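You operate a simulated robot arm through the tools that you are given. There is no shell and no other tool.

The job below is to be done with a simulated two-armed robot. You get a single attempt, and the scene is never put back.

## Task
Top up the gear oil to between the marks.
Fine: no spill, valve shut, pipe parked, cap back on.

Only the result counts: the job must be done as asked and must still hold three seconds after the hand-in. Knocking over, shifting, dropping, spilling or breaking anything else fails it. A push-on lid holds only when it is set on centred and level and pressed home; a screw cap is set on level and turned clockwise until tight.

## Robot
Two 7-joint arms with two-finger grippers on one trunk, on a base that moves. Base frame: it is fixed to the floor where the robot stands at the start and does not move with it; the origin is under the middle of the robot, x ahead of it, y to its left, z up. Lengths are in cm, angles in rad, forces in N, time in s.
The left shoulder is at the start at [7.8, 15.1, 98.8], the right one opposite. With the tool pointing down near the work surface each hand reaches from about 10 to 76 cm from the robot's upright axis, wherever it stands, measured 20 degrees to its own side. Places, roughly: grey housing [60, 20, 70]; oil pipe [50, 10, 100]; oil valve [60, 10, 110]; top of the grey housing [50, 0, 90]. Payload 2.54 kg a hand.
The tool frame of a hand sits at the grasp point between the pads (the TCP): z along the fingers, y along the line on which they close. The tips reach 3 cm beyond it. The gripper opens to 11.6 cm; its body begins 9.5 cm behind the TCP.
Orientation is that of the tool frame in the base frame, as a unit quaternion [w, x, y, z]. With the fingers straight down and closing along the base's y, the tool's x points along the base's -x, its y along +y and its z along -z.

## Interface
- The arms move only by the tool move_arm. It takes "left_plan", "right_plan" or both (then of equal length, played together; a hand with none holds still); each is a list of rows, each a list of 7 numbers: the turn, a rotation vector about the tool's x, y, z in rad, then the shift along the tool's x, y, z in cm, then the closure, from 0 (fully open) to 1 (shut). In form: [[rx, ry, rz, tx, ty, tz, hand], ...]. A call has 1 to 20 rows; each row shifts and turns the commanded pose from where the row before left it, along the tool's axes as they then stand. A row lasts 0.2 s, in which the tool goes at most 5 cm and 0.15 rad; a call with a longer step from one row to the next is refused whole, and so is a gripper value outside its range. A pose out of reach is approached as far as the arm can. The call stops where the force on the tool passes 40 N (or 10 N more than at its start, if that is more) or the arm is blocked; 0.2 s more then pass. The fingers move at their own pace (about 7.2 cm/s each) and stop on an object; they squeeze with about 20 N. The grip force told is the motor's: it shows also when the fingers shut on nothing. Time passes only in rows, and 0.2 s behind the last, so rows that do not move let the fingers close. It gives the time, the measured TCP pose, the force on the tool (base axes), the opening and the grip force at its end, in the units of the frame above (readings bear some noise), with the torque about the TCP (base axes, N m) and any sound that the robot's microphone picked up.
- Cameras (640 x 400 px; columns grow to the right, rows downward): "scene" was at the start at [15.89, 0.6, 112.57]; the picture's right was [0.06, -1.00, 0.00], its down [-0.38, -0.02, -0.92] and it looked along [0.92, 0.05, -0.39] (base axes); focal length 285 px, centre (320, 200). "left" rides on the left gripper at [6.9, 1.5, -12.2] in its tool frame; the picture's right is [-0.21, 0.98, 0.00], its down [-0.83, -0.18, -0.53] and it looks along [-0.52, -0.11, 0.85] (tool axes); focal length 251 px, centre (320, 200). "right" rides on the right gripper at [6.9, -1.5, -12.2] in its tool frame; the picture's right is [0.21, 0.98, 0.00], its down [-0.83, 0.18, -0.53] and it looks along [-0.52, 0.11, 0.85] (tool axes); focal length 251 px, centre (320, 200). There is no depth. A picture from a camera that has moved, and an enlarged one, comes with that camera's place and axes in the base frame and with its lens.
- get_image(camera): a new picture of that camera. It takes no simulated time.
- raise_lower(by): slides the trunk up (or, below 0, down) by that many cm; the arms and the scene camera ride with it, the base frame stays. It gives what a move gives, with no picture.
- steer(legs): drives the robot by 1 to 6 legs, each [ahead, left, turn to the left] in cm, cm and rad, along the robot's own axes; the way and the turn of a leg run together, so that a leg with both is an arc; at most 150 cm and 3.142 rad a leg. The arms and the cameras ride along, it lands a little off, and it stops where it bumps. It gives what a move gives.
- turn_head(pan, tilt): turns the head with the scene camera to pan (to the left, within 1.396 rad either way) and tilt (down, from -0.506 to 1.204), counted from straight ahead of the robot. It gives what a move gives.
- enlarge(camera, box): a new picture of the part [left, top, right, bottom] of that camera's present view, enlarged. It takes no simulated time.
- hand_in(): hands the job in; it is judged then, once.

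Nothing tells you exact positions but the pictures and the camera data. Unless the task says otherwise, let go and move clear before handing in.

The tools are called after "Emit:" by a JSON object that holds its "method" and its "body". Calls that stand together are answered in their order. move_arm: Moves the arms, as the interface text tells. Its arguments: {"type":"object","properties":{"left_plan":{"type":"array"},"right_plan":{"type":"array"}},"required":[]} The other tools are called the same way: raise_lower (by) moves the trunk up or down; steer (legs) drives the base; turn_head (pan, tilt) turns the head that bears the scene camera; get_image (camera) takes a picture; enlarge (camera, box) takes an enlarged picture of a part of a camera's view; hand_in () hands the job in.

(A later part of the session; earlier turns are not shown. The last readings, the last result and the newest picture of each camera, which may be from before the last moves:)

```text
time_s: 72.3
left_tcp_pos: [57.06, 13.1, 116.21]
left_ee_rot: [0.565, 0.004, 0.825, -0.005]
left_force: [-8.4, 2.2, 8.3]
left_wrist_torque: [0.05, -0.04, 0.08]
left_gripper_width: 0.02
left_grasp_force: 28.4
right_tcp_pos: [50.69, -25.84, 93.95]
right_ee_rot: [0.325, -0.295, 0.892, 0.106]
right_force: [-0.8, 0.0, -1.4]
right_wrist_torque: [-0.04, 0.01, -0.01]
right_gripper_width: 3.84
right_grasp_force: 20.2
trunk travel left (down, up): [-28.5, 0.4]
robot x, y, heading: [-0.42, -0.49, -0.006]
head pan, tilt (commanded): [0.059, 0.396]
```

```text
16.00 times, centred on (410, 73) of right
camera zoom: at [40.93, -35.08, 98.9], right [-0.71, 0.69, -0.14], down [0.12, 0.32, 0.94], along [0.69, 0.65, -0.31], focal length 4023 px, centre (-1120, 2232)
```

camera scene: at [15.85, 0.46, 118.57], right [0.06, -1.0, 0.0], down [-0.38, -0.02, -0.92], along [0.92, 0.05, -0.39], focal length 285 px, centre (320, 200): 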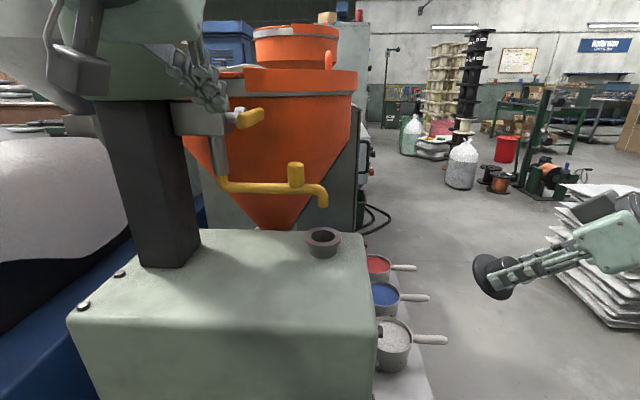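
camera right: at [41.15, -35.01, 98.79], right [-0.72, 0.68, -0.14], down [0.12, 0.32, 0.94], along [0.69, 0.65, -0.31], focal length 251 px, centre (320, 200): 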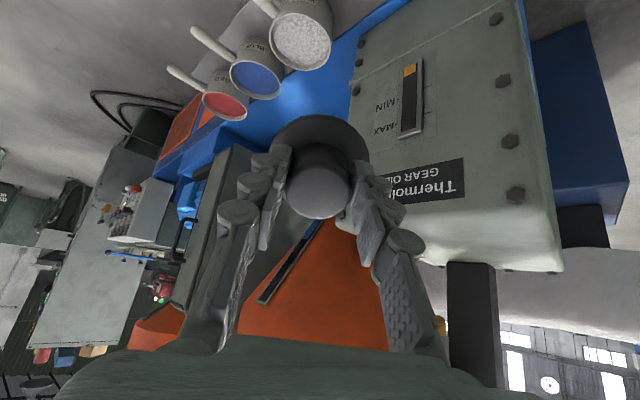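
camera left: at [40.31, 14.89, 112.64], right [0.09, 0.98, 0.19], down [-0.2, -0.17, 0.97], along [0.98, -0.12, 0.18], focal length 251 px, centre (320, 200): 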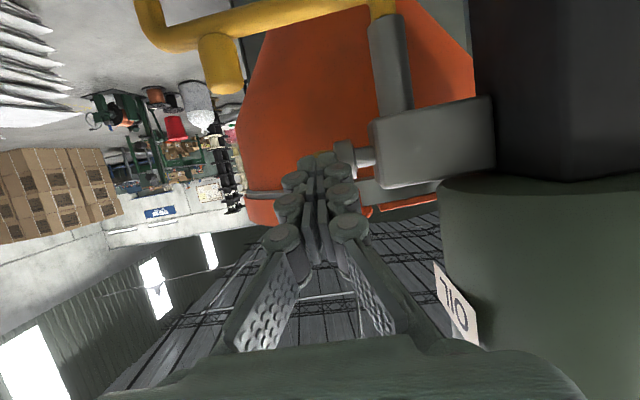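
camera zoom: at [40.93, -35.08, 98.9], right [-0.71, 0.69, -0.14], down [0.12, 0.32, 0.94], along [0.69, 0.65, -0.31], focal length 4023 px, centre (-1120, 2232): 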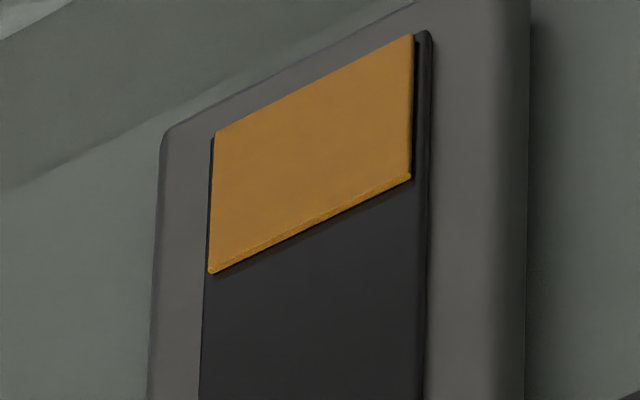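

Flow is on again at about 40°. I'll move to the ready-to-close spot above the far end and watch the level more closely.

Emit:
{"method": "move_arm", "body": {"left_plan": [[0, 0, 0, -2.4, 0, -0.95, 1], [0, 0, 0, -1.1, -0.1, 2.75, 1], [0, 0, 0, 0, 0, 0, 1], [0, 0, 0, 0, 0, 0, 1], [0, 0, 0, 0, 0, 0, 1], [0, 0, 0, 0, 0, 0, 1], [0, 0, 0, 0, 0, 0, 1], [0, 0, 0, 0, 0, 0, 1], [0, 0, 0, 0, 0, 0, 1], [0, 0, 0, 0, 0, 0, 1]]}}

Emit:
{"method": "enlarge", "body": {"camera": "right", "box": [402, 68, 418, 78]}}

Emit:
{"method": "enlarge", "body": {"camera": "scene", "box": [190, 50, 360, 260]}}

Emit:
{"method": "enlarge", "body": {"camera": "left", "box": [220, 60, 420, 210]}}

```text
time_s: 74.5
left_tcp_pos: [60.34, 12.97, 118.75]
left_ee_rot: [0.562, 0.002, 0.827, -0.005]
left_force: [-0.3, -0.6, 0.8]
left_wrist_torque: [0.02, -0.01, -0.04]
left_gripper_width: 0.0
left_grasp_force: 29.0
right_tcp_pos: [50.89, -25.87, 93.9]
right_ee_rot: [0.325, -0.296, 0.892, 0.106]
right_force: [-0.8, -0.5, 0.0]
right_wrist_torque: [0.0, -0.01, 0.02]
right_gripper_width: 3.85
right_grasp_force: 20.3
trunk travel left (down, up): [-28.5, 0.4]
robot x, y, heading: [-0.11, 0.23, -0.003]
head pan, tilt (commanded): [0.059, 0.396]
```

```text
16.00 times, centred on (410, 73) of right
camera zoom: at [41.07, -35.09, 98.81], right [-0.71, 0.69, -0.14], down [0.12, 0.32, 0.94], along [0.69, 0.65, -0.31], focal length 4023 px, centre (-1120, 2232)
```

zoom: 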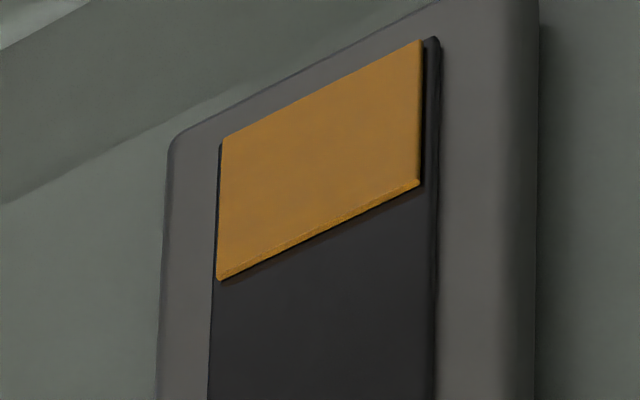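

```text
1.90 times, centred on (275, 155) of scene
camera zoom: at [15.84, 0.46, 118.57], right [0.06, -1.0, 0.0], down [-0.38, -0.02, -0.92], along [0.92, 0.05, -0.39], focal length 542 px, centre (406, 286)
```

zoom: 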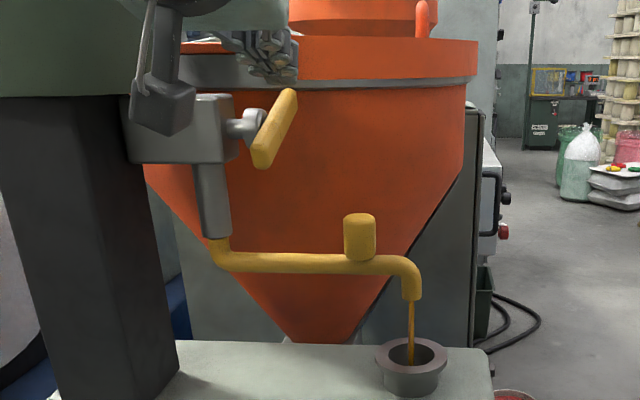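

```text
2.67 times, centred on (320, 135) of left
camera zoom: at [46.59, 14.65, 116.79], right [0.09, 0.98, 0.19], down [-0.2, -0.17, 0.96], along [0.98, -0.12, 0.18], focal length 670 px, centre (320, 373)
```

zoom: 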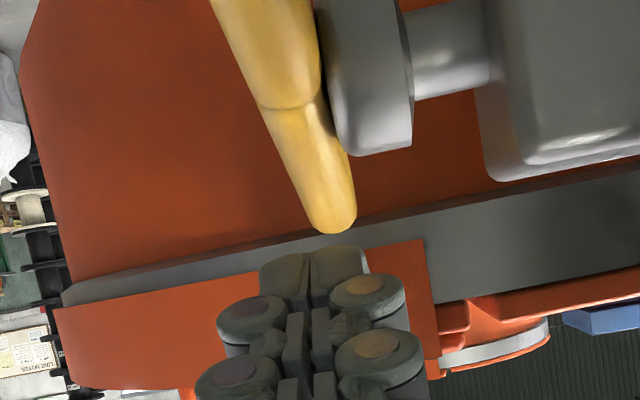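

Emit:
{"method": "enlarge", "body": {"camera": "scene", "box": [300, 190, 345, 250]}}

Emit:
{"method": "enlarge", "body": {"camera": "right", "box": [380, 50, 440, 150]}}

Emit:
{"method": "get_image", "body": {"camera": "scene"}}

```text
6.67 times, centred on (322, 220) of scene
camera zoom: at [15.84, 0.46, 118.57], right [0.06, -1.0, 0.0], down [-0.38, -0.02, -0.92], along [0.92, 0.05, -0.39], focal length 1897 px, centre (303, 67)
```

zoom: 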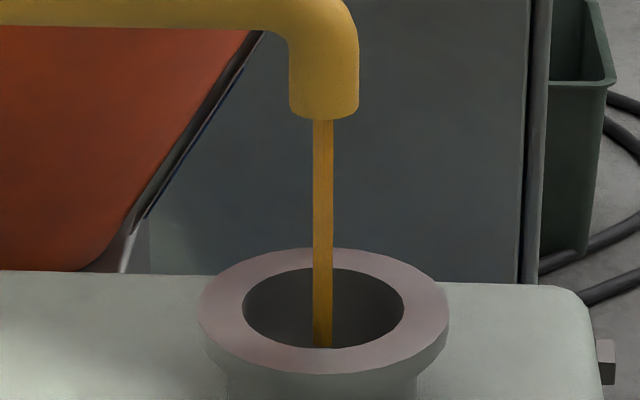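

```text
4.00 times, centred on (410, 100) of right
camera zoom: at [41.07, -35.09, 98.81], right [-0.71, 0.69, -0.14], down [0.12, 0.32, 0.94], along [0.69, 0.65, -0.31], focal length 1006 px, centre (-40, 600)
```

zoom: 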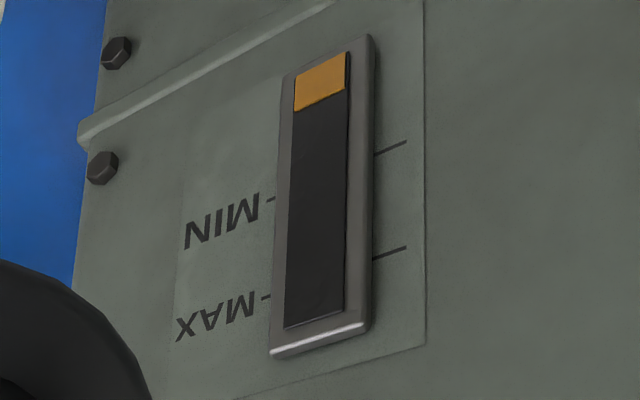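

```text
taken
camera scene: at [15.84, 0.46, 118.57], right [0.06, -1.0, 0.0], down [-0.38, -0.02, -0.92], along [0.92, 0.05, -0.39], focal length 285 px, centre (320, 200)
```

scene: 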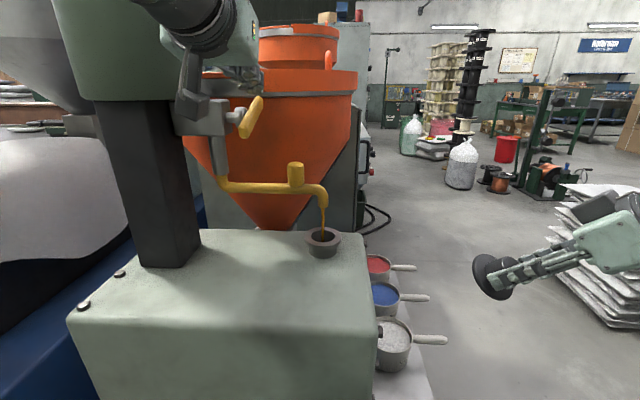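

The oil goes cleanly into the mouth but the glass still shows nothing, and an overshoot can't be undone. I'll shut the valve again and wait longer for a delayed response.

Emit:
{"method": "move_arm", "body": {"left_plan": [[0, 0, 0, 0.466, 0, 0.184, 1], [0, 0, 0, 0.466, 0, 0.184, 1], [0, 0, 0, 0.466, 0, 0.184, 1], [0, 0, 0, 0.466, 0, 0.184, 1], [0, 0, 0, 0.28, 0, 0.11, 1], [0, 0, 0, 0, 0, 0, 1]]}}

Emit:
{"method": "enlarge", "body": {"camera": "scene", "box": [190, 50, 360, 260]}}

Emit:
{"method": "enlarge", "body": {"camera": "right", "box": [402, 68, 418, 78]}}

```text
time_s: 75.9
left_tcp_pos: [60.27, 12.92, 116.63]
left_ee_rot: [0.565, 0.002, 0.825, -0.005]
left_force: [4.5, 0.3, 11.3]
left_wrist_torque: [0.03, -0.32, -0.03]
left_gripper_width: 0.61
left_grasp_force: 28.3
right_tcp_pos: [50.86, -25.74, 93.9]
right_ee_rot: [0.325, -0.295, 0.892, 0.106]
right_force: [0.0, -0.2, -1.3]
right_wrist_torque: [-0.01, 0.03, 0.02]
right_gripper_width: 3.81
right_grasp_force: 19.9
trunk travel left (down, up): [-28.5, 0.4]
robot x, y, heading: [0.09, 0.24, -0.002]
head pan, tilt (commanded): [0.059, 0.396]
```

```text
1.90 times, centred on (275, 155) of scene
camera zoom: at [15.81, 0.44, 118.59], right [0.06, -1.0, 0.0], down [-0.38, -0.02, -0.92], along [0.92, 0.05, -0.38], focal length 542 px, centre (406, 286)
```

zoom: 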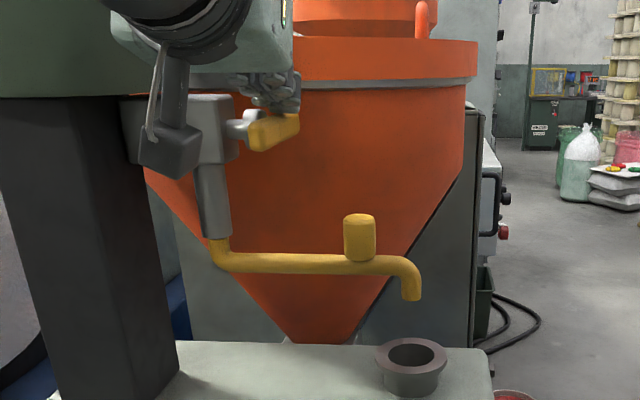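

```text
16.00 times, centred on (410, 73) of right
camera zoom: at [41.04, -35.11, 98.84], right [-0.71, 0.69, -0.14], down [0.12, 0.32, 0.94], along [0.69, 0.65, -0.31], focal length 4023 px, centre (-1120, 2232)
```

zoom: 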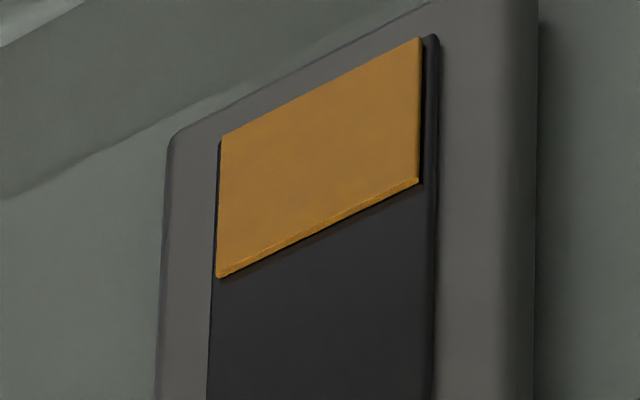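

Emit:
{"method": "move_arm", "body": {"left_plan": [[0, 0, 0, -1.4, 0, -0.55, 1], [0, 0, 0, 0, 0, 0, 1], [0, 0, 0, 0, 0, 0, 1], [0, 0, 0, 0, 0, 0, 1], [0, 0, 0, 0, 0, 0, 1], [0, 0, 0, 0, 0, 0, 1], [0, 0, 0, 0, 0, 0, 1], [0, 0, 0, 0, 0, 0, 1], [0, 0, 0, 0, 0, 0, 1], [0, 0, 0, 0, 0, 0, 1], [0, 0, 0, 0, 0, 0, 1], [0, 0, 0, 0, 0, 0, 1], [0, 0, 0, 0, 0, 0, 1], [0, 0, 0, 0, 0, 0, 1], [0, 0, 0, 0, 0, 0, 1], [0, 0, 0, 0, 0, 0, 1], [0, 0, 0, 0, 0, 0, 1], [0, 0, 0, 0, 0, 0, 1], [0, 0, 0, 0, 0, 0, 1], [0, 0, 0, 0, 0, 0, 1]]}}

Emit:
{"method": "enlarge", "body": {"camera": "right", "box": [402, 68, 418, 78]}}

Emit:
{"method": "enlarge", "body": {"camera": "scene", "box": [210, 80, 290, 150]}}

```text
time_s: 80.1
left_tcp_pos: [60.31, 12.92, 117.89]
left_ee_rot: [0.562, 0.002, 0.827, -0.004]
left_force: [0.7, 1.0, 0.6]
left_wrist_torque: [0.0, 0.02, 0.0]
left_gripper_width: 0.0
left_grasp_force: 28.8
right_tcp_pos: [50.91, -25.98, 93.79]
right_ee_rot: [0.324, -0.296, 0.892, 0.106]
right_force: [0.7, 0.2, 0.4]
right_wrist_torque: [0.0, 0.03, 0.0]
right_gripper_width: 3.83
right_grasp_force: 20.9
trunk travel left (down, up): [-28.5, 0.4]
robot x, y, heading: [-0.04, -0.26, -0.005]
head pan, tilt (commanded): [0.059, 0.396]
```

```text
16.00 times, centred on (410, 73) of right
camera zoom: at [41.07, -35.09, 98.81], right [-0.71, 0.69, -0.14], down [0.12, 0.32, 0.94], along [0.69, 0.65, -0.31], focal length 4023 px, centre (-1120, 2232)
```

zoom: 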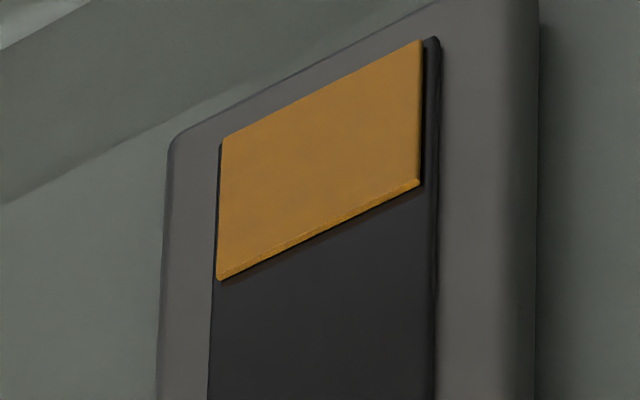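

```text
5.71 times, centred on (250, 115) of scene
camera zoom: at [15.84, 0.46, 118.57], right [0.06, -1.0, 0.0], down [-0.38, -0.02, -0.92], along [0.92, 0.05, -0.39], focal length 1626 px, centre (720, 686)
```

zoom: 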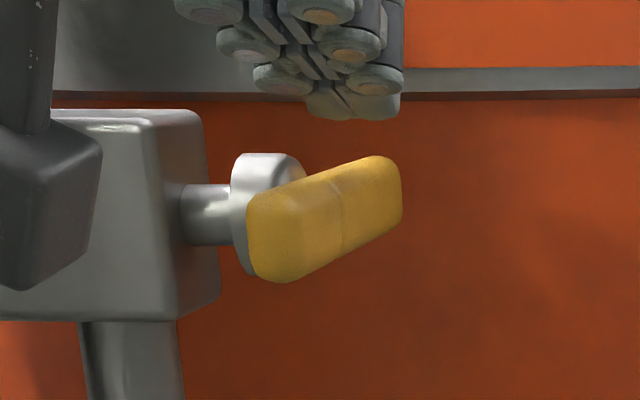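

Still nothing after 24 s, so a simple lag looks unlikely; the two short openings may just have added very little. I'll open again the same way and monitor continuously at high zoom.

Emit:
{"method": "move_arm", "body": {"left_plan": [[0, 0, 0, -0.5, 0, -0.2, 1], [0, 0, 0, 1.05, 0.1, -2.7, 1], [0, 0, 0, 0.559, 0, 0.221, 1], [0, 0, 0, 0.559, 0, 0.221, 1], [0, 0, 0, 0.559, 0, 0.221, 1], [0, 0, 0, 0.37, 0, 0.15, 1]]}}

Emit:
{"method": "enlarge", "body": {"camera": "scene", "box": [190, 50, 360, 260]}}

Emit:
{"method": "enlarge", "body": {"camera": "right", "box": [402, 68, 418, 78]}}

```text
time_s: 81.5
left_tcp_pos: [57.25, 13.12, 116.47]
left_ee_rot: [0.565, 0.003, 0.825, -0.006]
left_force: [-6.5, 1.1, 8.9]
left_wrist_torque: [0.0, -0.09, 0.06]
left_gripper_width: 0.56
left_grasp_force: 28.6
right_tcp_pos: [50.73, -25.94, 93.96]
right_ee_rot: [0.325, -0.296, 0.892, 0.106]
right_force: [-0.3, -0.3, -0.2]
right_wrist_torque: [0.01, -0.01, 0.03]
right_gripper_width: 3.81
right_grasp_force: 19.5
trunk travel left (down, up): [-28.5, 0.4]
robot x, y, heading: [0.15, 0.02, -0.005]
head pan, tilt (commanded): [0.059, 0.396]
```

```text
1.90 times, centred on (275, 155) of scene
camera zoom: at [15.67, 0.46, 118.62], right [0.06, -1.0, 0.0], down [-0.38, -0.02, -0.92], along [0.92, 0.05, -0.38], focal length 542 px, centre (406, 286)
```

zoom: 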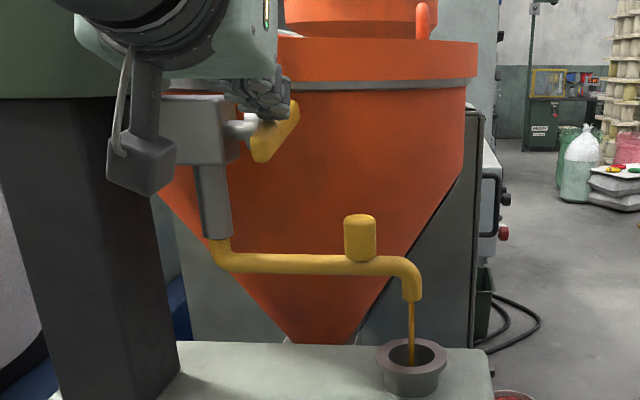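

```text
16.00 times, centred on (410, 73) of right
camera zoom: at [40.94, -35.09, 98.91], right [-0.71, 0.69, -0.14], down [0.12, 0.32, 0.94], along [0.69, 0.65, -0.31], focal length 4023 px, centre (-1120, 2232)
```

zoom: 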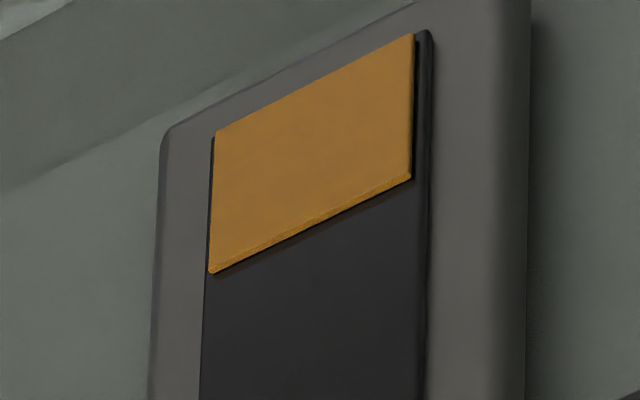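

Emit:
{"method": "move_arm", "body": {"left_plan": [[0, 0, 0, 0.28, 0, 0.11, 1], [0, 0, 0, 0, 0, 0, 1], [0, 0, 0, -2.6, 0, -1.0, 1], [0, 0, 0, -1.1, -0.1, 2.75, 1], [0, 0, 0, 0, 0, 0, 1], [0, 0, 0, 0, 0, 0, 1], [0, 0, 0, 0, 0, 0, 1], [0, 0, 0, 0, 0, 0, 1]]}}

Emit:
{"method": "enlarge", "body": {"camera": "right", "box": [402, 68, 418, 78]}}

Emit:
{"method": "enlarge", "body": {"camera": "scene", "box": [190, 50, 360, 260]}}

```text
time_s: 83.3
left_tcp_pos: [60.38, 13.04, 118.72]
left_ee_rot: [0.563, 0.002, 0.827, -0.005]
left_force: [0.0, 0.2, -0.4]
left_wrist_torque: [-0.02, -0.03, -0.02]
left_gripper_width: 0.0
left_grasp_force: 28.7
right_tcp_pos: [50.93, -25.87, 93.9]
right_ee_rot: [0.325, -0.296, 0.892, 0.107]
right_force: [0.2, 0.3, -1.0]
right_wrist_torque: [0.0, 0.04, 0.02]
right_gripper_width: 3.84
right_grasp_force: 20.0
trunk travel left (down, up): [-28.5, 0.4]
robot x, y, heading: [-0.24, -0.37, -0.003]
head pan, tilt (commanded): [0.059, 0.396]
```

```text
16.00 times, centred on (410, 73) of right
camera zoom: at [41.07, -35.09, 98.81], right [-0.71, 0.69, -0.14], down [0.12, 0.32, 0.94], along [0.69, 0.65, -0.31], focal length 4023 px, centre (-1120, 2232)
```

zoom: 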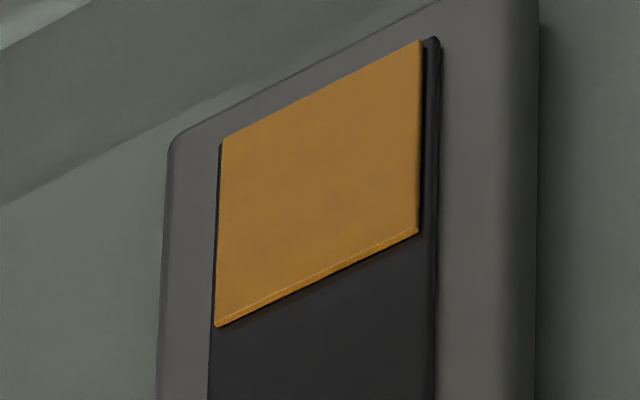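

```text
1.90 times, centred on (275, 155) of scene
camera zoom: at [15.85, 0.46, 118.57], right [0.06, -1.0, 0.0], down [-0.38, -0.02, -0.92], along [0.92, 0.05, -0.39], focal length 542 px, centre (406, 286)
```

zoom: 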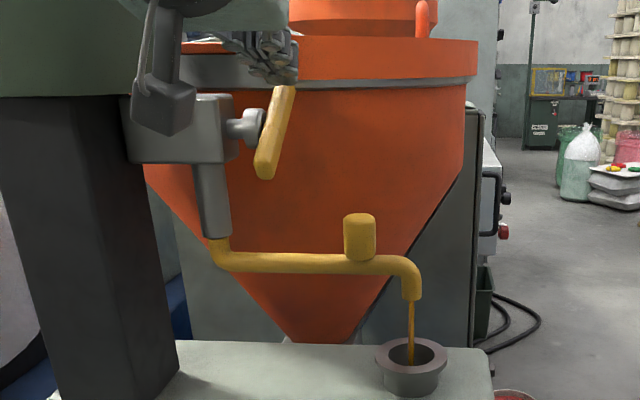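

The level has finally jumped by about 47 px at 16×. That could be the earlier pours arriving late, so I'll shut the valve right away and see how far it climbs.

Emit:
{"method": "move_arm", "body": {"left_plan": [[0, 0, 0, 0.466, 0, 0.184, 1], [0, 0, 0, 0.466, 0, 0.184, 1], [0, 0, 0, 0.466, 0, 0.184, 1], [0, 0, 0, 0.466, 0, 0.184, 1], [0, 0, 0, 0.28, 0, 0.11, 1], [0, 0, 0, 0, 0, 0, 1]]}}

Emit:
{"method": "enlarge", "body": {"camera": "right", "box": [390, 55, 430, 95]}}

Emit:
{"method": "enlarge", "body": {"camera": "scene", "box": [190, 50, 360, 260]}}

```text
time_s: 84.7
left_tcp_pos: [60.38, 13.01, 116.65]
left_ee_rot: [0.564, 0.003, 0.826, -0.005]
left_force: [3.7, 1.3, 10.5]
left_wrist_torque: [0.07, -0.31, 0.0]
left_gripper_width: 0.6
left_grasp_force: 28.4
right_tcp_pos: [50.79, -25.96, 94.03]
right_ee_rot: [0.324, -0.296, 0.892, 0.106]
right_force: [-0.3, 0.9, -0.6]
right_wrist_torque: [0.0, -0.03, -0.03]
right_gripper_width: 3.83
right_grasp_force: 20.1
trunk travel left (down, up): [-28.5, 0.4]
robot x, y, heading: [-0.34, -0.38, -0.002]
head pan, tilt (commanded): [0.059, 0.396]
```

```text
10.00 times, centred on (410, 75) of right
camera zoom: at [41.04, -35.09, 98.84], right [-0.71, 0.69, -0.14], down [0.12, 0.32, 0.94], along [0.69, 0.65, -0.31], focal length 2514 px, centre (-580, 1450)
```

zoom: 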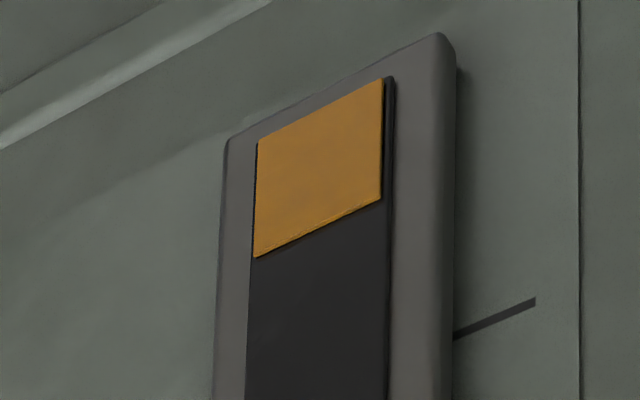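

```text
1.90 times, centred on (275, 155) of scene
camera zoom: at [15.81, 0.45, 118.59], right [0.06, -1.0, 0.0], down [-0.38, -0.02, -0.92], along [0.92, 0.05, -0.38], focal length 542 px, centre (406, 286)
```

zoom: 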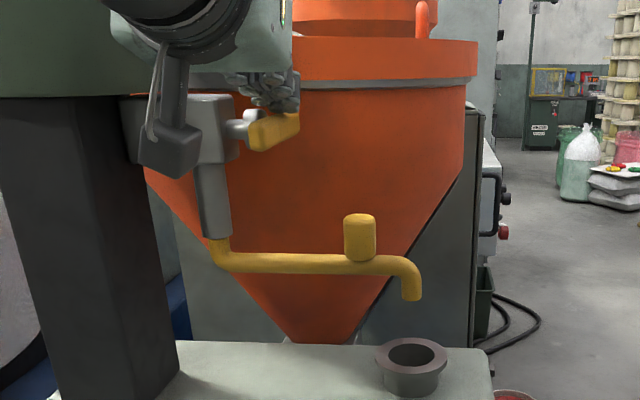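

The rise stopped as soon as it had jumped, so the glass display moves in coarse steps of about 0.4 cm, while the true level rises slowly: about 12 s of pouring gave roughly one step. I need around 4.6 cm to reach mid-range, so I'll open wider and pour for longer, watching the steps.

Emit:
{"method": "move_arm", "body": {"left_plan": [[0, 0, 0, -1.68, 0, -0.66, 1], [0, 0, 0, 1.14, 0.05, -2.89, 1], [0, 0, 0, 0.65, 0, 0.26, 1], [0, 0, 0, 0.65, 0, 0.26, 1], [0, 0, 0, 0.65, 0, 0.26, 1], [0, 0, 0, 0.4, 0, -0.057, 1], [0, 0, 0, 0.4, 0, -0.057, 1]]}}

Emit:
{"method": "enlarge", "body": {"camera": "scene", "box": [190, 50, 360, 260]}}

Emit:
{"method": "enlarge", "body": {"camera": "right", "box": [390, 55, 430, 95]}}

Emit:
{"method": "enlarge", "body": {"camera": "left", "box": [220, 60, 420, 210]}}

```text
time_s: 86.3
left_tcp_pos: [56.92, 13.05, 115.24]
left_ee_rot: [0.562, 0.003, 0.827, -0.004]
left_force: [-0.1, -1.3, 0.9]
left_wrist_torque: [-0.03, 0.01, -0.01]
left_gripper_width: 0.0
left_grasp_force: 28.8
right_tcp_pos: [50.89, -25.93, 93.87]
right_ee_rot: [0.325, -0.295, 0.892, 0.106]
right_force: [-1.0, -0.2, -0.7]
right_wrist_torque: [-0.01, 0.0, -0.02]
right_gripper_width: 3.83
right_grasp_force: 19.8
trunk travel left (down, up): [-28.5, 0.4]
robot x, y, heading: [-0.2, -0.24, -0.003]
head pan, tilt (commanded): [0.059, 0.396]
```

```text
1.90 times, centred on (275, 155) of scene
camera zoom: at [15.83, 0.43, 118.57], right [0.06, -1.0, 0.0], down [-0.38, -0.02, -0.92], along [0.92, 0.05, -0.38], focal length 542 px, centre (406, 286)
```

zoom: 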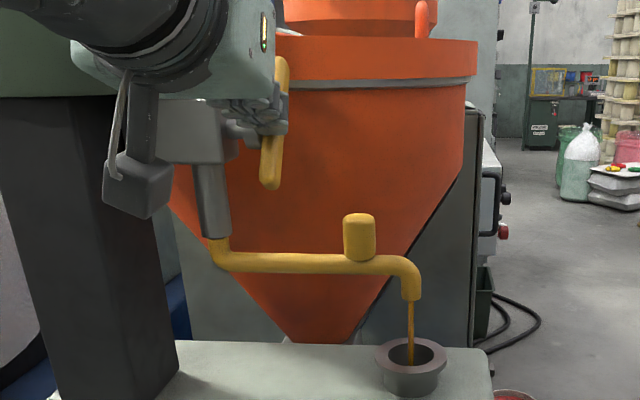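

```text
10.00 times, centred on (410, 75) of right
camera zoom: at [41.05, -35.12, 98.81], right [-0.71, 0.69, -0.14], down [0.12, 0.32, 0.94], along [0.69, 0.65, -0.31], focal length 2514 px, centre (-580, 1450)
```

zoom: 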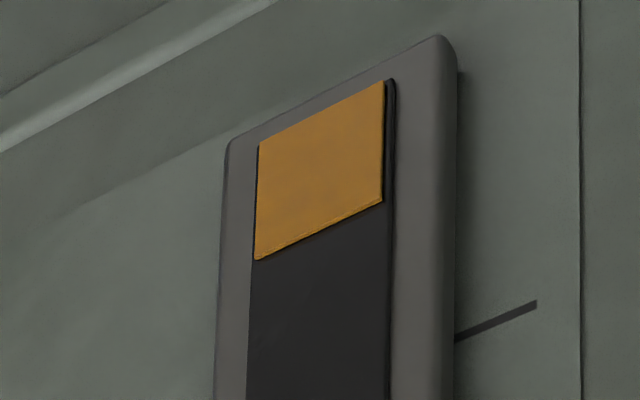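

```text
2.67 times, centred on (320, 135) of left
camera zoom: at [43.12, 14.79, 113.33], right [0.09, 0.98, 0.2], down [-0.19, -0.18, 0.97], along [0.98, -0.12, 0.17], focal length 670 px, centre (320, 373)
```

zoom: 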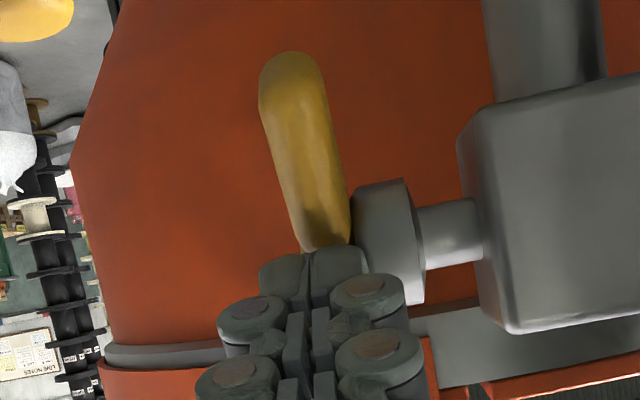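

The bar is now nearly vertical (wide open) and the stream is still clean. I'll set the fingers behind the bar's upper half, ready to push it shut, and let it pour while watching.

Emit:
{"method": "move_arm", "body": {"left_plan": [[0, 0, 0, 0.55, 0, -1.4, 1], [0, 0, 0, -1.21, 0, -0.48, 1], [0, 0, 0, 0, 0, 0, 1], [0, 0, 0, 0, 0, 0, 1], [0, 0, 0, 0, 0, 0, 1], [0, 0, 0, 0, 0, 0, 1]]}}

Emit:
{"method": "enlarge", "body": {"camera": "right", "box": [380, 50, 440, 150]}}

Emit:
{"method": "enlarge", "body": {"camera": "scene", "box": [190, 50, 360, 260]}}

Emit:
{"method": "enlarge", "body": {"camera": "left", "box": [220, 60, 420, 210]}}

```text
time_s: 87.7
left_tcp_pos: [55.42, 13.23, 116.59]
left_ee_rot: [0.563, 0.003, 0.827, -0.005]
left_force: [0.3, -0.3, -0.1]
left_wrist_torque: [0.02, -0.03, 0.02]
left_gripper_width: 0.0
left_grasp_force: 28.5
right_tcp_pos: [50.86, -25.88, 93.95]
right_ee_rot: [0.326, -0.296, 0.892, 0.106]
right_force: [-0.4, -0.2, -0.4]
right_wrist_torque: [0.04, 0.03, -0.02]
right_gripper_width: 3.81
right_grasp_force: 20.1
trunk travel left (down, up): [-28.5, 0.4]
robot x, y, heading: [0.3, -0.13, -0.006]
head pan, tilt (commanded): [0.059, 0.396]
```

```text
4.00 times, centred on (410, 100) of right
camera zoom: at [41.07, -35.09, 98.81], right [-0.71, 0.69, -0.14], down [0.12, 0.32, 0.94], along [0.69, 0.65, -0.31], focal length 1006 px, centre (-40, 600)
```

zoom: 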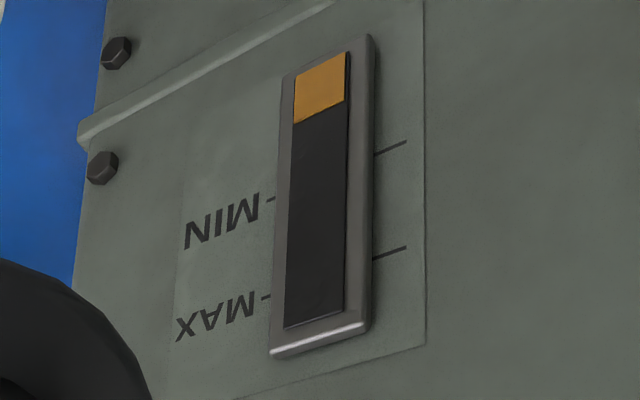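

```text
1.90 times, centred on (275, 155) of scene
camera zoom: at [15.84, 0.46, 118.57], right [0.06, -1.0, 0.0], down [-0.38, -0.02, -0.92], along [0.92, 0.05, -0.39], focal length 542 px, centre (406, 286)
```

zoom: 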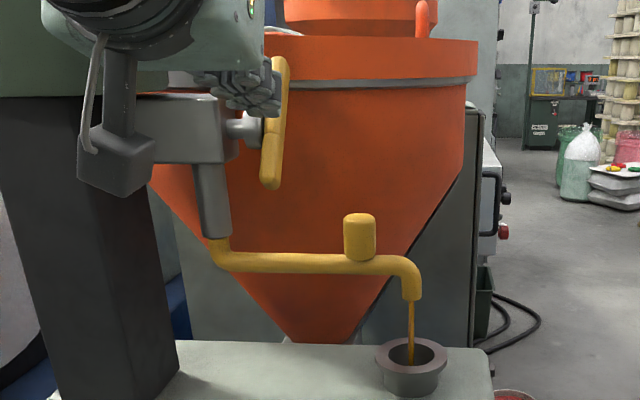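

```text
2.67 times, centred on (320, 135) of left
camera zoom: at [41.66, 14.81, 114.74], right [0.09, 0.98, 0.19], down [-0.2, -0.17, 0.96], along [0.98, -0.12, 0.18], focal length 670 px, centre (320, 373)
```

zoom: 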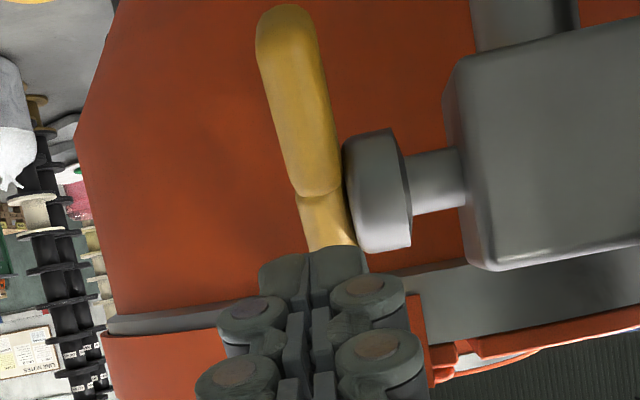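

Emit:
{"method": "move_arm", "body": {"left_plan": [[0, 0, 0, 0, 0, 0, 1], [0, 0, 0, 0, 0, 0, 1], [0, 0, 0, 0, 0, 0, 1], [0, 0, 0, 0, 0, 0, 1], [0, 0, 0, 0, 0, 0, 1], [0, 0, 0, 0, 0, 0, 1], [0, 0, 0, 0, 0, 0, 1], [0, 0, 0, 0, 0, 0, 1]]}}

Emit:
{"method": "enlarge", "body": {"camera": "right", "box": [380, 50, 440, 150]}}

```text
time_s: 89.5
left_tcp_pos: [55.35, 13.15, 116.65]
left_ee_rot: [0.563, 0.002, 0.826, -0.004]
left_force: [0.3, -0.4, 0.5]
left_wrist_torque: [-0.01, 0.01, 0.02]
left_gripper_width: 0.0
left_grasp_force: 28.9
right_tcp_pos: [50.8, -25.91, 93.82]
right_ee_rot: [0.325, -0.296, 0.892, 0.107]
right_force: [-0.7, -0.1, -0.4]
right_wrist_torque: [-0.03, 0.01, 0.01]
right_gripper_width: 3.81
right_grasp_force: 20.3
trunk travel left (down, up): [-28.5, 0.4]
robot x, y, heading: [0.09, 0.38, -0.003]
head pan, tilt (commanded): [0.059, 0.396]
```

```text
4.00 times, centred on (410, 100) of right
camera zoom: at [41.07, -35.09, 98.81], right [-0.71, 0.69, -0.14], down [0.12, 0.32, 0.94], along [0.69, 0.65, -0.31], focal length 1006 px, centre (-40, 600)
```

zoom: 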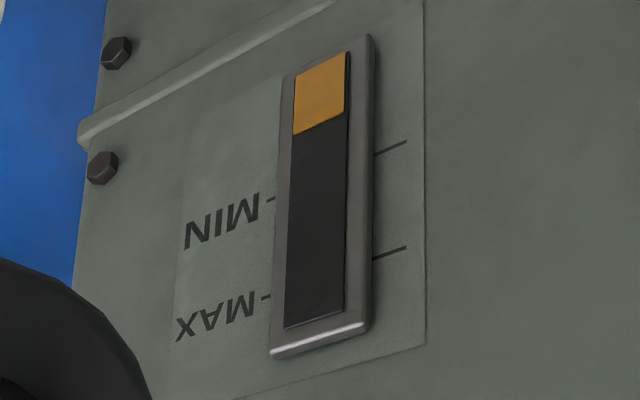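

One more step up (edge now at row ~123 in the 4× view; MIN is 178, MAX 280, and I'm aiming for about 215–230). I'll continue in 2 s intervals.

Emit:
{"method": "move_arm", "body": {"left_plan": [[0, 0, 0, 0, 0, 0, 1], [0, 0, 0, 0, 0, 0, 1], [0, 0, 0, 0, 0, 0, 1], [0, 0, 0, 0, 0, 0, 1], [0, 0, 0, 0, 0, 0, 1], [0, 0, 0, 0, 0, 0, 1], [0, 0, 0, 0, 0, 0, 1], [0, 0, 0, 0, 0, 0, 1], [0, 0, 0, 0, 0, 0, 1], [0, 0, 0, 0, 0, 0, 1]]}}

Emit:
{"method": "enlarge", "body": {"camera": "right", "box": [380, 50, 440, 150]}}

```text
time_s: 91.7
left_tcp_pos: [55.35, 13.09, 116.7]
left_ee_rot: [0.563, 0.002, 0.827, -0.005]
left_force: [-0.5, 0.2, 0.4]
left_wrist_torque: [0.02, 0.02, -0.01]
left_gripper_width: 0.0
left_grasp_force: 28.1
right_tcp_pos: [50.99, -25.92, 93.98]
right_ee_rot: [0.324, -0.296, 0.892, 0.107]
right_force: [0.1, 0.3, -0.3]
right_wrist_torque: [-0.02, -0.02, 0.01]
right_gripper_width: 3.82
right_grasp_force: 19.9
trunk travel left (down, up): [-28.5, 0.4]
robot x, y, heading: [-0.04, -0.11, -0.002]
head pan, tilt (commanded): [0.059, 0.396]
```

```text
4.00 times, centred on (410, 100) of right
camera zoom: at [41.07, -35.09, 98.81], right [-0.71, 0.69, -0.14], down [0.12, 0.32, 0.94], along [0.69, 0.65, -0.31], focal length 1006 px, centre (-40, 600)
```

zoom: 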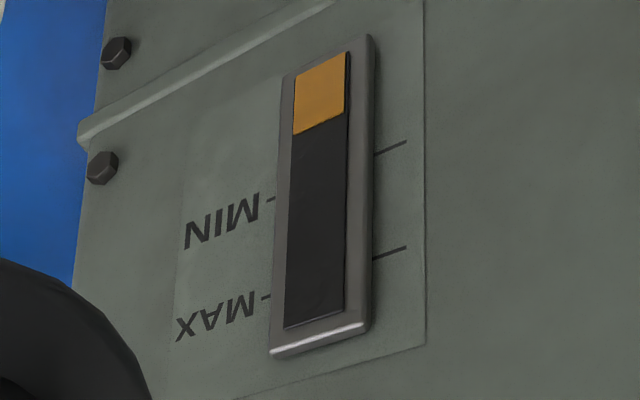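

Emit:
{"method": "move_arm", "body": {"left_plan": [[0, 0, 0, 0, 0, 0, 1], [0, 0, 0, 0, 0, 0, 1], [0, 0, 0, 0, 0, 0, 1], [0, 0, 0, 0, 0, 0, 1], [0, 0, 0, 0, 0, 0, 1], [0, 0, 0, 0, 0, 0, 1], [0, 0, 0, 0, 0, 0, 1]]}}

Emit:
{"method": "enlarge", "body": {"camera": "right", "box": [380, 50, 440, 150]}}

Emit:
{"method": "enlarge", "body": {"camera": "scene", "box": [190, 50, 360, 260]}}

```text
time_s: 93.3
left_tcp_pos: [55.36, 13.08, 116.64]
left_ee_rot: [0.562, 0.002, 0.827, -0.005]
left_force: [0.0, 0.4, 0.5]
left_wrist_torque: [0.0, -0.01, -0.01]
left_gripper_width: 0.02
left_grasp_force: 29.0
right_tcp_pos: [50.92, -25.86, 93.88]
right_ee_rot: [0.325, -0.296, 0.892, 0.107]
right_force: [0.3, 0.3, -0.8]
right_wrist_torque: [0.02, 0.02, 0.0]
right_gripper_width: 3.8
right_grasp_force: 20.7
trunk travel left (down, up): [-28.5, 0.4]
robot x, y, heading: [0.11, 0.01, 0.0]
head pan, tilt (commanded): [0.059, 0.396]
```

```text
4.00 times, centred on (410, 100) of right
camera zoom: at [41.07, -35.09, 98.81], right [-0.71, 0.69, -0.14], down [0.12, 0.32, 0.94], along [0.69, 0.65, -0.31], focal length 1006 px, centre (-40, 600)
```

zoom: 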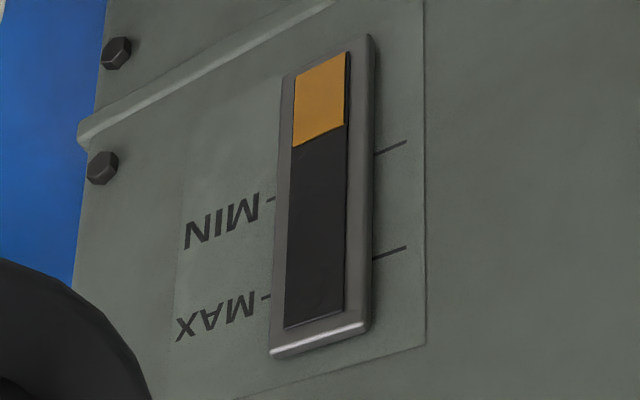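

```text
1.90 times, centred on (275, 155) of scene
camera zoom: at [15.84, 0.46, 118.57], right [0.06, -1.0, 0.0], down [-0.38, -0.02, -0.92], along [0.92, 0.05, -0.39], focal length 542 px, centre (406, 286)
```

zoom: 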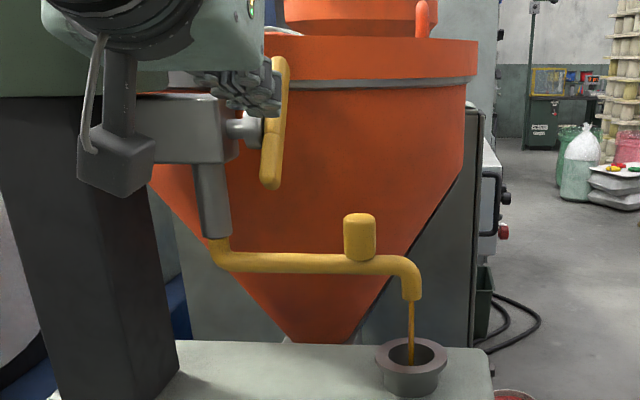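

The level steps up about every 4.5 s now, with no extra delay. I'm roughly 35 s from mid-range, so I'll keep pouring in 4 s intervals with checks.

Emit:
{"method": "move_arm", "body": {"left_plan": [[0, 0, 0, 0, 0, 0, 1], [0, 0, 0, 0, 0, 0, 1], [0, 0, 0, 0, 0, 0, 1], [0, 0, 0, 0, 0, 0, 1], [0, 0, 0, 0, 0, 0, 1], [0, 0, 0, 0, 0, 0, 1], [0, 0, 0, 0, 0, 0, 1], [0, 0, 0, 0, 0, 0, 1], [0, 0, 0, 0, 0, 0, 1], [0, 0, 0, 0, 0, 0, 1], [0, 0, 0, 0, 0, 0, 1], [0, 0, 0, 0, 0, 0, 1], [0, 0, 0, 0, 0, 0, 1], [0, 0, 0, 0, 0, 0, 1], [0, 0, 0, 0, 0, 0, 1], [0, 0, 0, 0, 0, 0, 1], [0, 0, 0, 0, 0, 0, 1], [0, 0, 0, 0, 0, 0, 1], [0, 0, 0, 0, 0, 0, 1], [0, 0, 0, 0, 0, 0, 1]]}}

Emit:
{"method": "enlarge", "body": {"camera": "right", "box": [380, 50, 440, 150]}}

Emit:
{"method": "enlarge", "body": {"camera": "scene", "box": [300, 190, 345, 250]}}

```text
time_s: 97.5
left_tcp_pos: [55.28, 13.13, 116.58]
left_ee_rot: [0.563, 0.003, 0.827, -0.005]
left_force: [-0.2, 0.4, -0.2]
left_wrist_torque: [0.01, -0.01, 0.01]
left_gripper_width: 0.0
left_grasp_force: 28.7
right_tcp_pos: [50.96, -25.88, 93.87]
right_ee_rot: [0.325, -0.296, 0.892, 0.106]
right_force: [-0.4, -0.7, -0.8]
right_wrist_torque: [0.0, 0.02, 0.0]
right_gripper_width: 3.83
right_grasp_force: 19.8
trunk travel left (down, up): [-28.5, 0.4]
robot x, y, heading: [0.2, -0.09, -0.004]
head pan, tilt (commanded): [0.059, 0.396]
```

```text
4.00 times, centred on (410, 100) of right
camera zoom: at [41.07, -35.09, 98.81], right [-0.71, 0.69, -0.14], down [0.12, 0.32, 0.94], along [0.69, 0.65, -0.31], focal length 1006 px, centre (-40, 600)
```

zoom: 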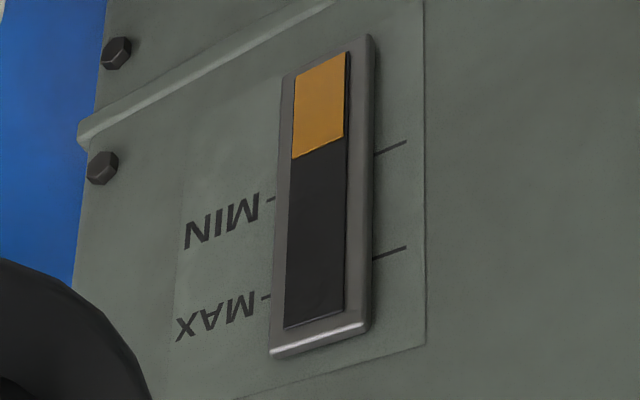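

```text
6.67 times, centred on (322, 220) of scene
camera zoom: at [15.84, 0.46, 118.57], right [0.06, -1.0, 0.0], down [-0.38, -0.02, -0.92], along [0.92, 0.05, -0.39], focal length 1897 px, centre (303, 67)
```

zoom: 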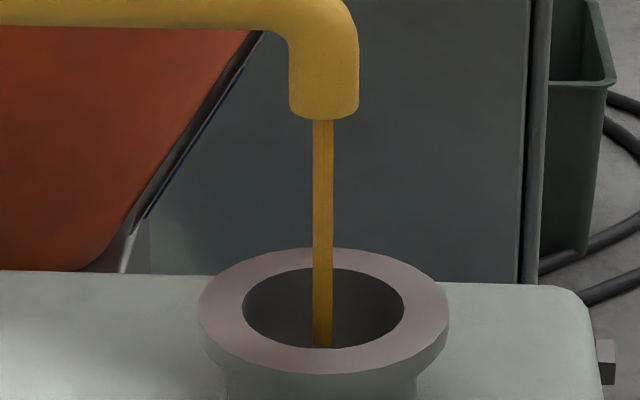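

Emit:
{"method": "move_arm", "body": {"left_plan": [[0, 0, 0, 0, 0, 0, 1], [0, 0, 0, 0, 0, 0, 1], [0, 0, 0, 0, 0, 0, 1], [0, 0, 0, 0, 0, 0, 1], [0, 0, 0, 0, 0, 0, 1], [0, 0, 0, 0, 0, 0, 1], [0, 0, 0, 0, 0, 0, 1], [0, 0, 0, 0, 0, 0, 1], [0, 0, 0, 0, 0, 0, 1], [0, 0, 0, 0, 0, 0, 1], [0, 0, 0, 0, 0, 0, 1], [0, 0, 0, 0, 0, 0, 1], [0, 0, 0, 0, 0, 0, 1], [0, 0, 0, 0, 0, 0, 1], [0, 0, 0, 0, 0, 0, 1], [0, 0, 0, 0, 0, 0, 1], [0, 0, 0, 0, 0, 0, 1], [0, 0, 0, 0, 0, 0, 1], [0, 0, 0, 0, 0, 0, 1], [0, 0, 0, 0, 0, 0, 1]]}}

Emit:
{"method": "enlarge", "body": {"camera": "right", "box": [380, 50, 440, 150]}}

```text
time_s: 101.7
left_tcp_pos: [55.37, 13.16, 116.69]
left_ee_rot: [0.563, 0.003, 0.827, -0.005]
left_force: [-0.9, 0.2, 0.4]
left_wrist_torque: [-0.01, 0.01, 0.04]
left_gripper_width: 0.02
left_grasp_force: 28.6
right_tcp_pos: [50.81, -25.94, 93.83]
right_ee_rot: [0.324, -0.296, 0.892, 0.106]
right_force: [0.9, 1.1, 0.2]
right_wrist_torque: [0.01, 0.01, 0.0]
right_gripper_width: 3.81
right_grasp_force: 20.1
trunk travel left (down, up): [-28.5, 0.4]
robot x, y, heading: [-0.04, -0.33, -0.004]
head pan, tilt (commanded): [0.059, 0.396]
```

```text
4.00 times, centred on (410, 100) of right
camera zoom: at [41.07, -35.09, 98.81], right [-0.71, 0.69, -0.14], down [0.12, 0.32, 0.94], along [0.69, 0.65, -0.31], focal length 1006 px, centre (-40, 600)
```

zoom: 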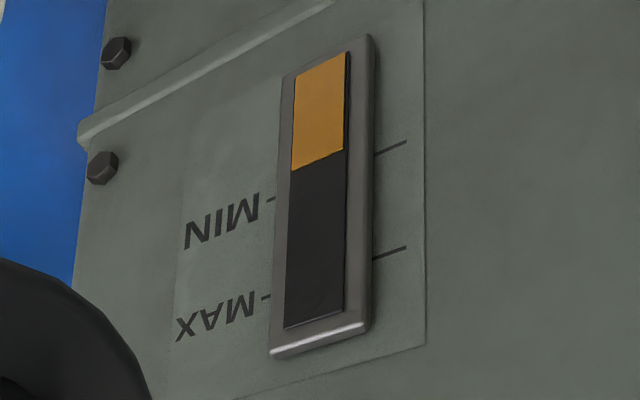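

Emit:
{"method": "move_arm", "body": {"left_plan": [[0, 0, 0, 0, 0, 0, 1], [0, 0, 0, 0, 0, 0, 1], [0, 0, 0, 0, 0, 0, 1], [0, 0, 0, 0, 0, 0, 1], [0, 0, 0, 0, 0, 0, 1], [0, 0, 0, 0, 0, 0, 1], [0, 0, 0, 0, 0, 0, 1], [0, 0, 0, 0, 0, 0, 1], [0, 0, 0, 0, 0, 0, 1], [0, 0, 0, 0, 0, 0, 1], [0, 0, 0, 0, 0, 0, 1], [0, 0, 0, 0, 0, 0, 1], [0, 0, 0, 0, 0, 0, 1], [0, 0, 0, 0, 0, 0, 1], [0, 0, 0, 0, 0, 0, 1], [0, 0, 0, 0, 0, 0, 1], [0, 0, 0, 0, 0, 0, 1], [0, 0, 0, 0, 0, 0, 1], [0, 0, 0, 0, 0, 0, 1], [0, 0, 0, 0, 0, 0, 1]]}}

Emit:
{"method": "enlarge", "body": {"camera": "right", "box": [380, 50, 440, 150]}}

Emit:
{"method": "enlarge", "body": {"camera": "scene", "box": [190, 50, 360, 260]}}

```text
time_s: 105.9
left_tcp_pos: [55.43, 13.21, 116.63]
left_ee_rot: [0.562, 0.002, 0.827, -0.005]
left_force: [-0.5, 0.4, 0.8]
left_wrist_torque: [0.01, -0.02, -0.01]
left_gripper_width: 0.0
left_grasp_force: 28.4
right_tcp_pos: [50.88, -25.86, 93.93]
right_ee_rot: [0.325, -0.296, 0.892, 0.106]
right_force: [0.1, 0.1, -0.9]
right_wrist_torque: [0.02, 0.02, -0.02]
right_gripper_width: 3.84
right_grasp_force: 20.3
trunk travel left (down, up): [-28.5, 0.4]
robot x, y, heading: [-0.16, 0.0, -0.003]
head pan, tilt (commanded): [0.059, 0.396]
```

```text
4.00 times, centred on (410, 100) of right
camera zoom: at [41.07, -35.09, 98.81], right [-0.71, 0.69, -0.14], down [0.12, 0.32, 0.94], along [0.69, 0.65, -0.31], focal length 1006 px, centre (-40, 600)
```

zoom: 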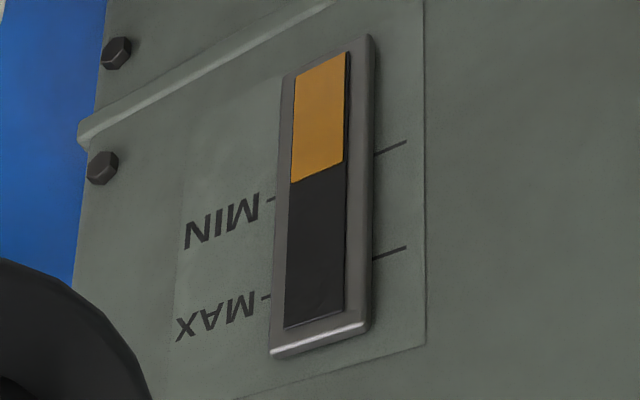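

```text
1.90 times, centred on (275, 155) of scene
camera zoom: at [15.84, 0.46, 118.57], right [0.06, -1.0, 0.0], down [-0.38, -0.02, -0.92], along [0.92, 0.05, -0.39], focal length 542 px, centre (406, 286)
```

zoom: 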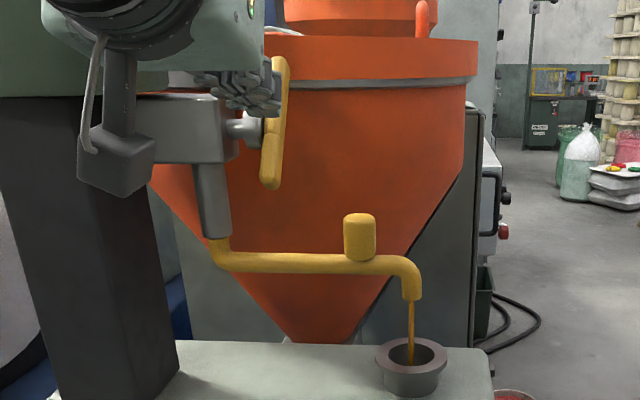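

Emit:
{"method": "move_arm", "body": {"left_plan": [[0, 0, 0, 0, 0, 0, 1], [0, 0, 0, 0, 0, 0, 1], [0, 0, 0, 0, 0, 0, 1], [0, 0, 0, 0, 0, 0, 1], [0, 0, 0, 0, 0, 0, 1], [0, 0, 0, 0, 0, 0, 1], [0, 0, 0, 0, 0, 0, 1], [0, 0, 0, 0, 0, 0, 1], [0, 0, 0, 0, 0, 0, 1], [0, 0, 0, 0, 0, 0, 1], [0, 0, 0, 0, 0, 0, 1], [0, 0, 0, 0, 0, 0, 1], [0, 0, 0, 0, 0, 0, 1], [0, 0, 0, 0, 0, 0, 1], [0, 0, 0, 0, 0, 0, 1], [0, 0, 0, 0, 0, 0, 1], [0, 0, 0, 0, 0, 0, 1], [0, 0, 0, 0, 0, 0, 1], [0, 0, 0, 0, 0, 0, 1], [0, 0, 0, 0, 0, 0, 1]]}}

Emit:
{"method": "enlarge", "body": {"camera": "right", "box": [380, 50, 440, 150]}}

```text
time_s: 110.1
left_tcp_pos: [55.35, 13.12, 116.74]
left_ee_rot: [0.563, 0.003, 0.827, -0.005]
left_force: [-0.2, 1.1, -0.3]
left_wrist_torque: [0.01, 0.01, 0.01]
left_gripper_width: 0.0
left_grasp_force: 28.4
right_tcp_pos: [50.93, -26.02, 93.96]
right_ee_rot: [0.325, -0.296, 0.892, 0.106]
right_force: [0.1, 0.3, 0.4]
right_wrist_torque: [0.0, 0.0, 0.0]
right_gripper_width: 3.82
right_grasp_force: 20.0
trunk travel left (down, up): [-28.5, 0.4]
robot x, y, heading: [0.17, -0.57, -0.001]
head pan, tilt (commanded): [0.059, 0.396]
```

```text
4.00 times, centred on (410, 100) of right
camera zoom: at [41.07, -35.09, 98.81], right [-0.71, 0.69, -0.14], down [0.12, 0.32, 0.94], along [0.69, 0.65, -0.31], focal length 1006 px, centre (-40, 600)
```

zoom: 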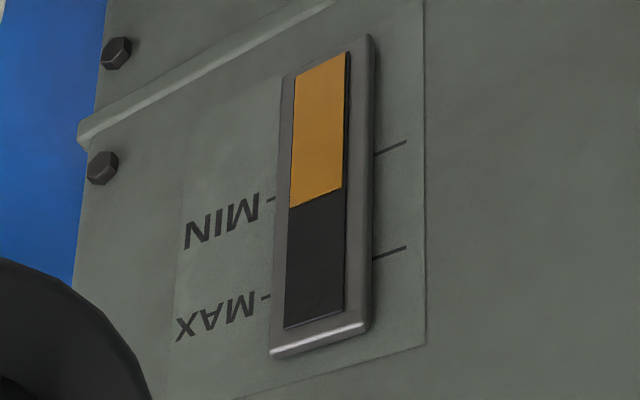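

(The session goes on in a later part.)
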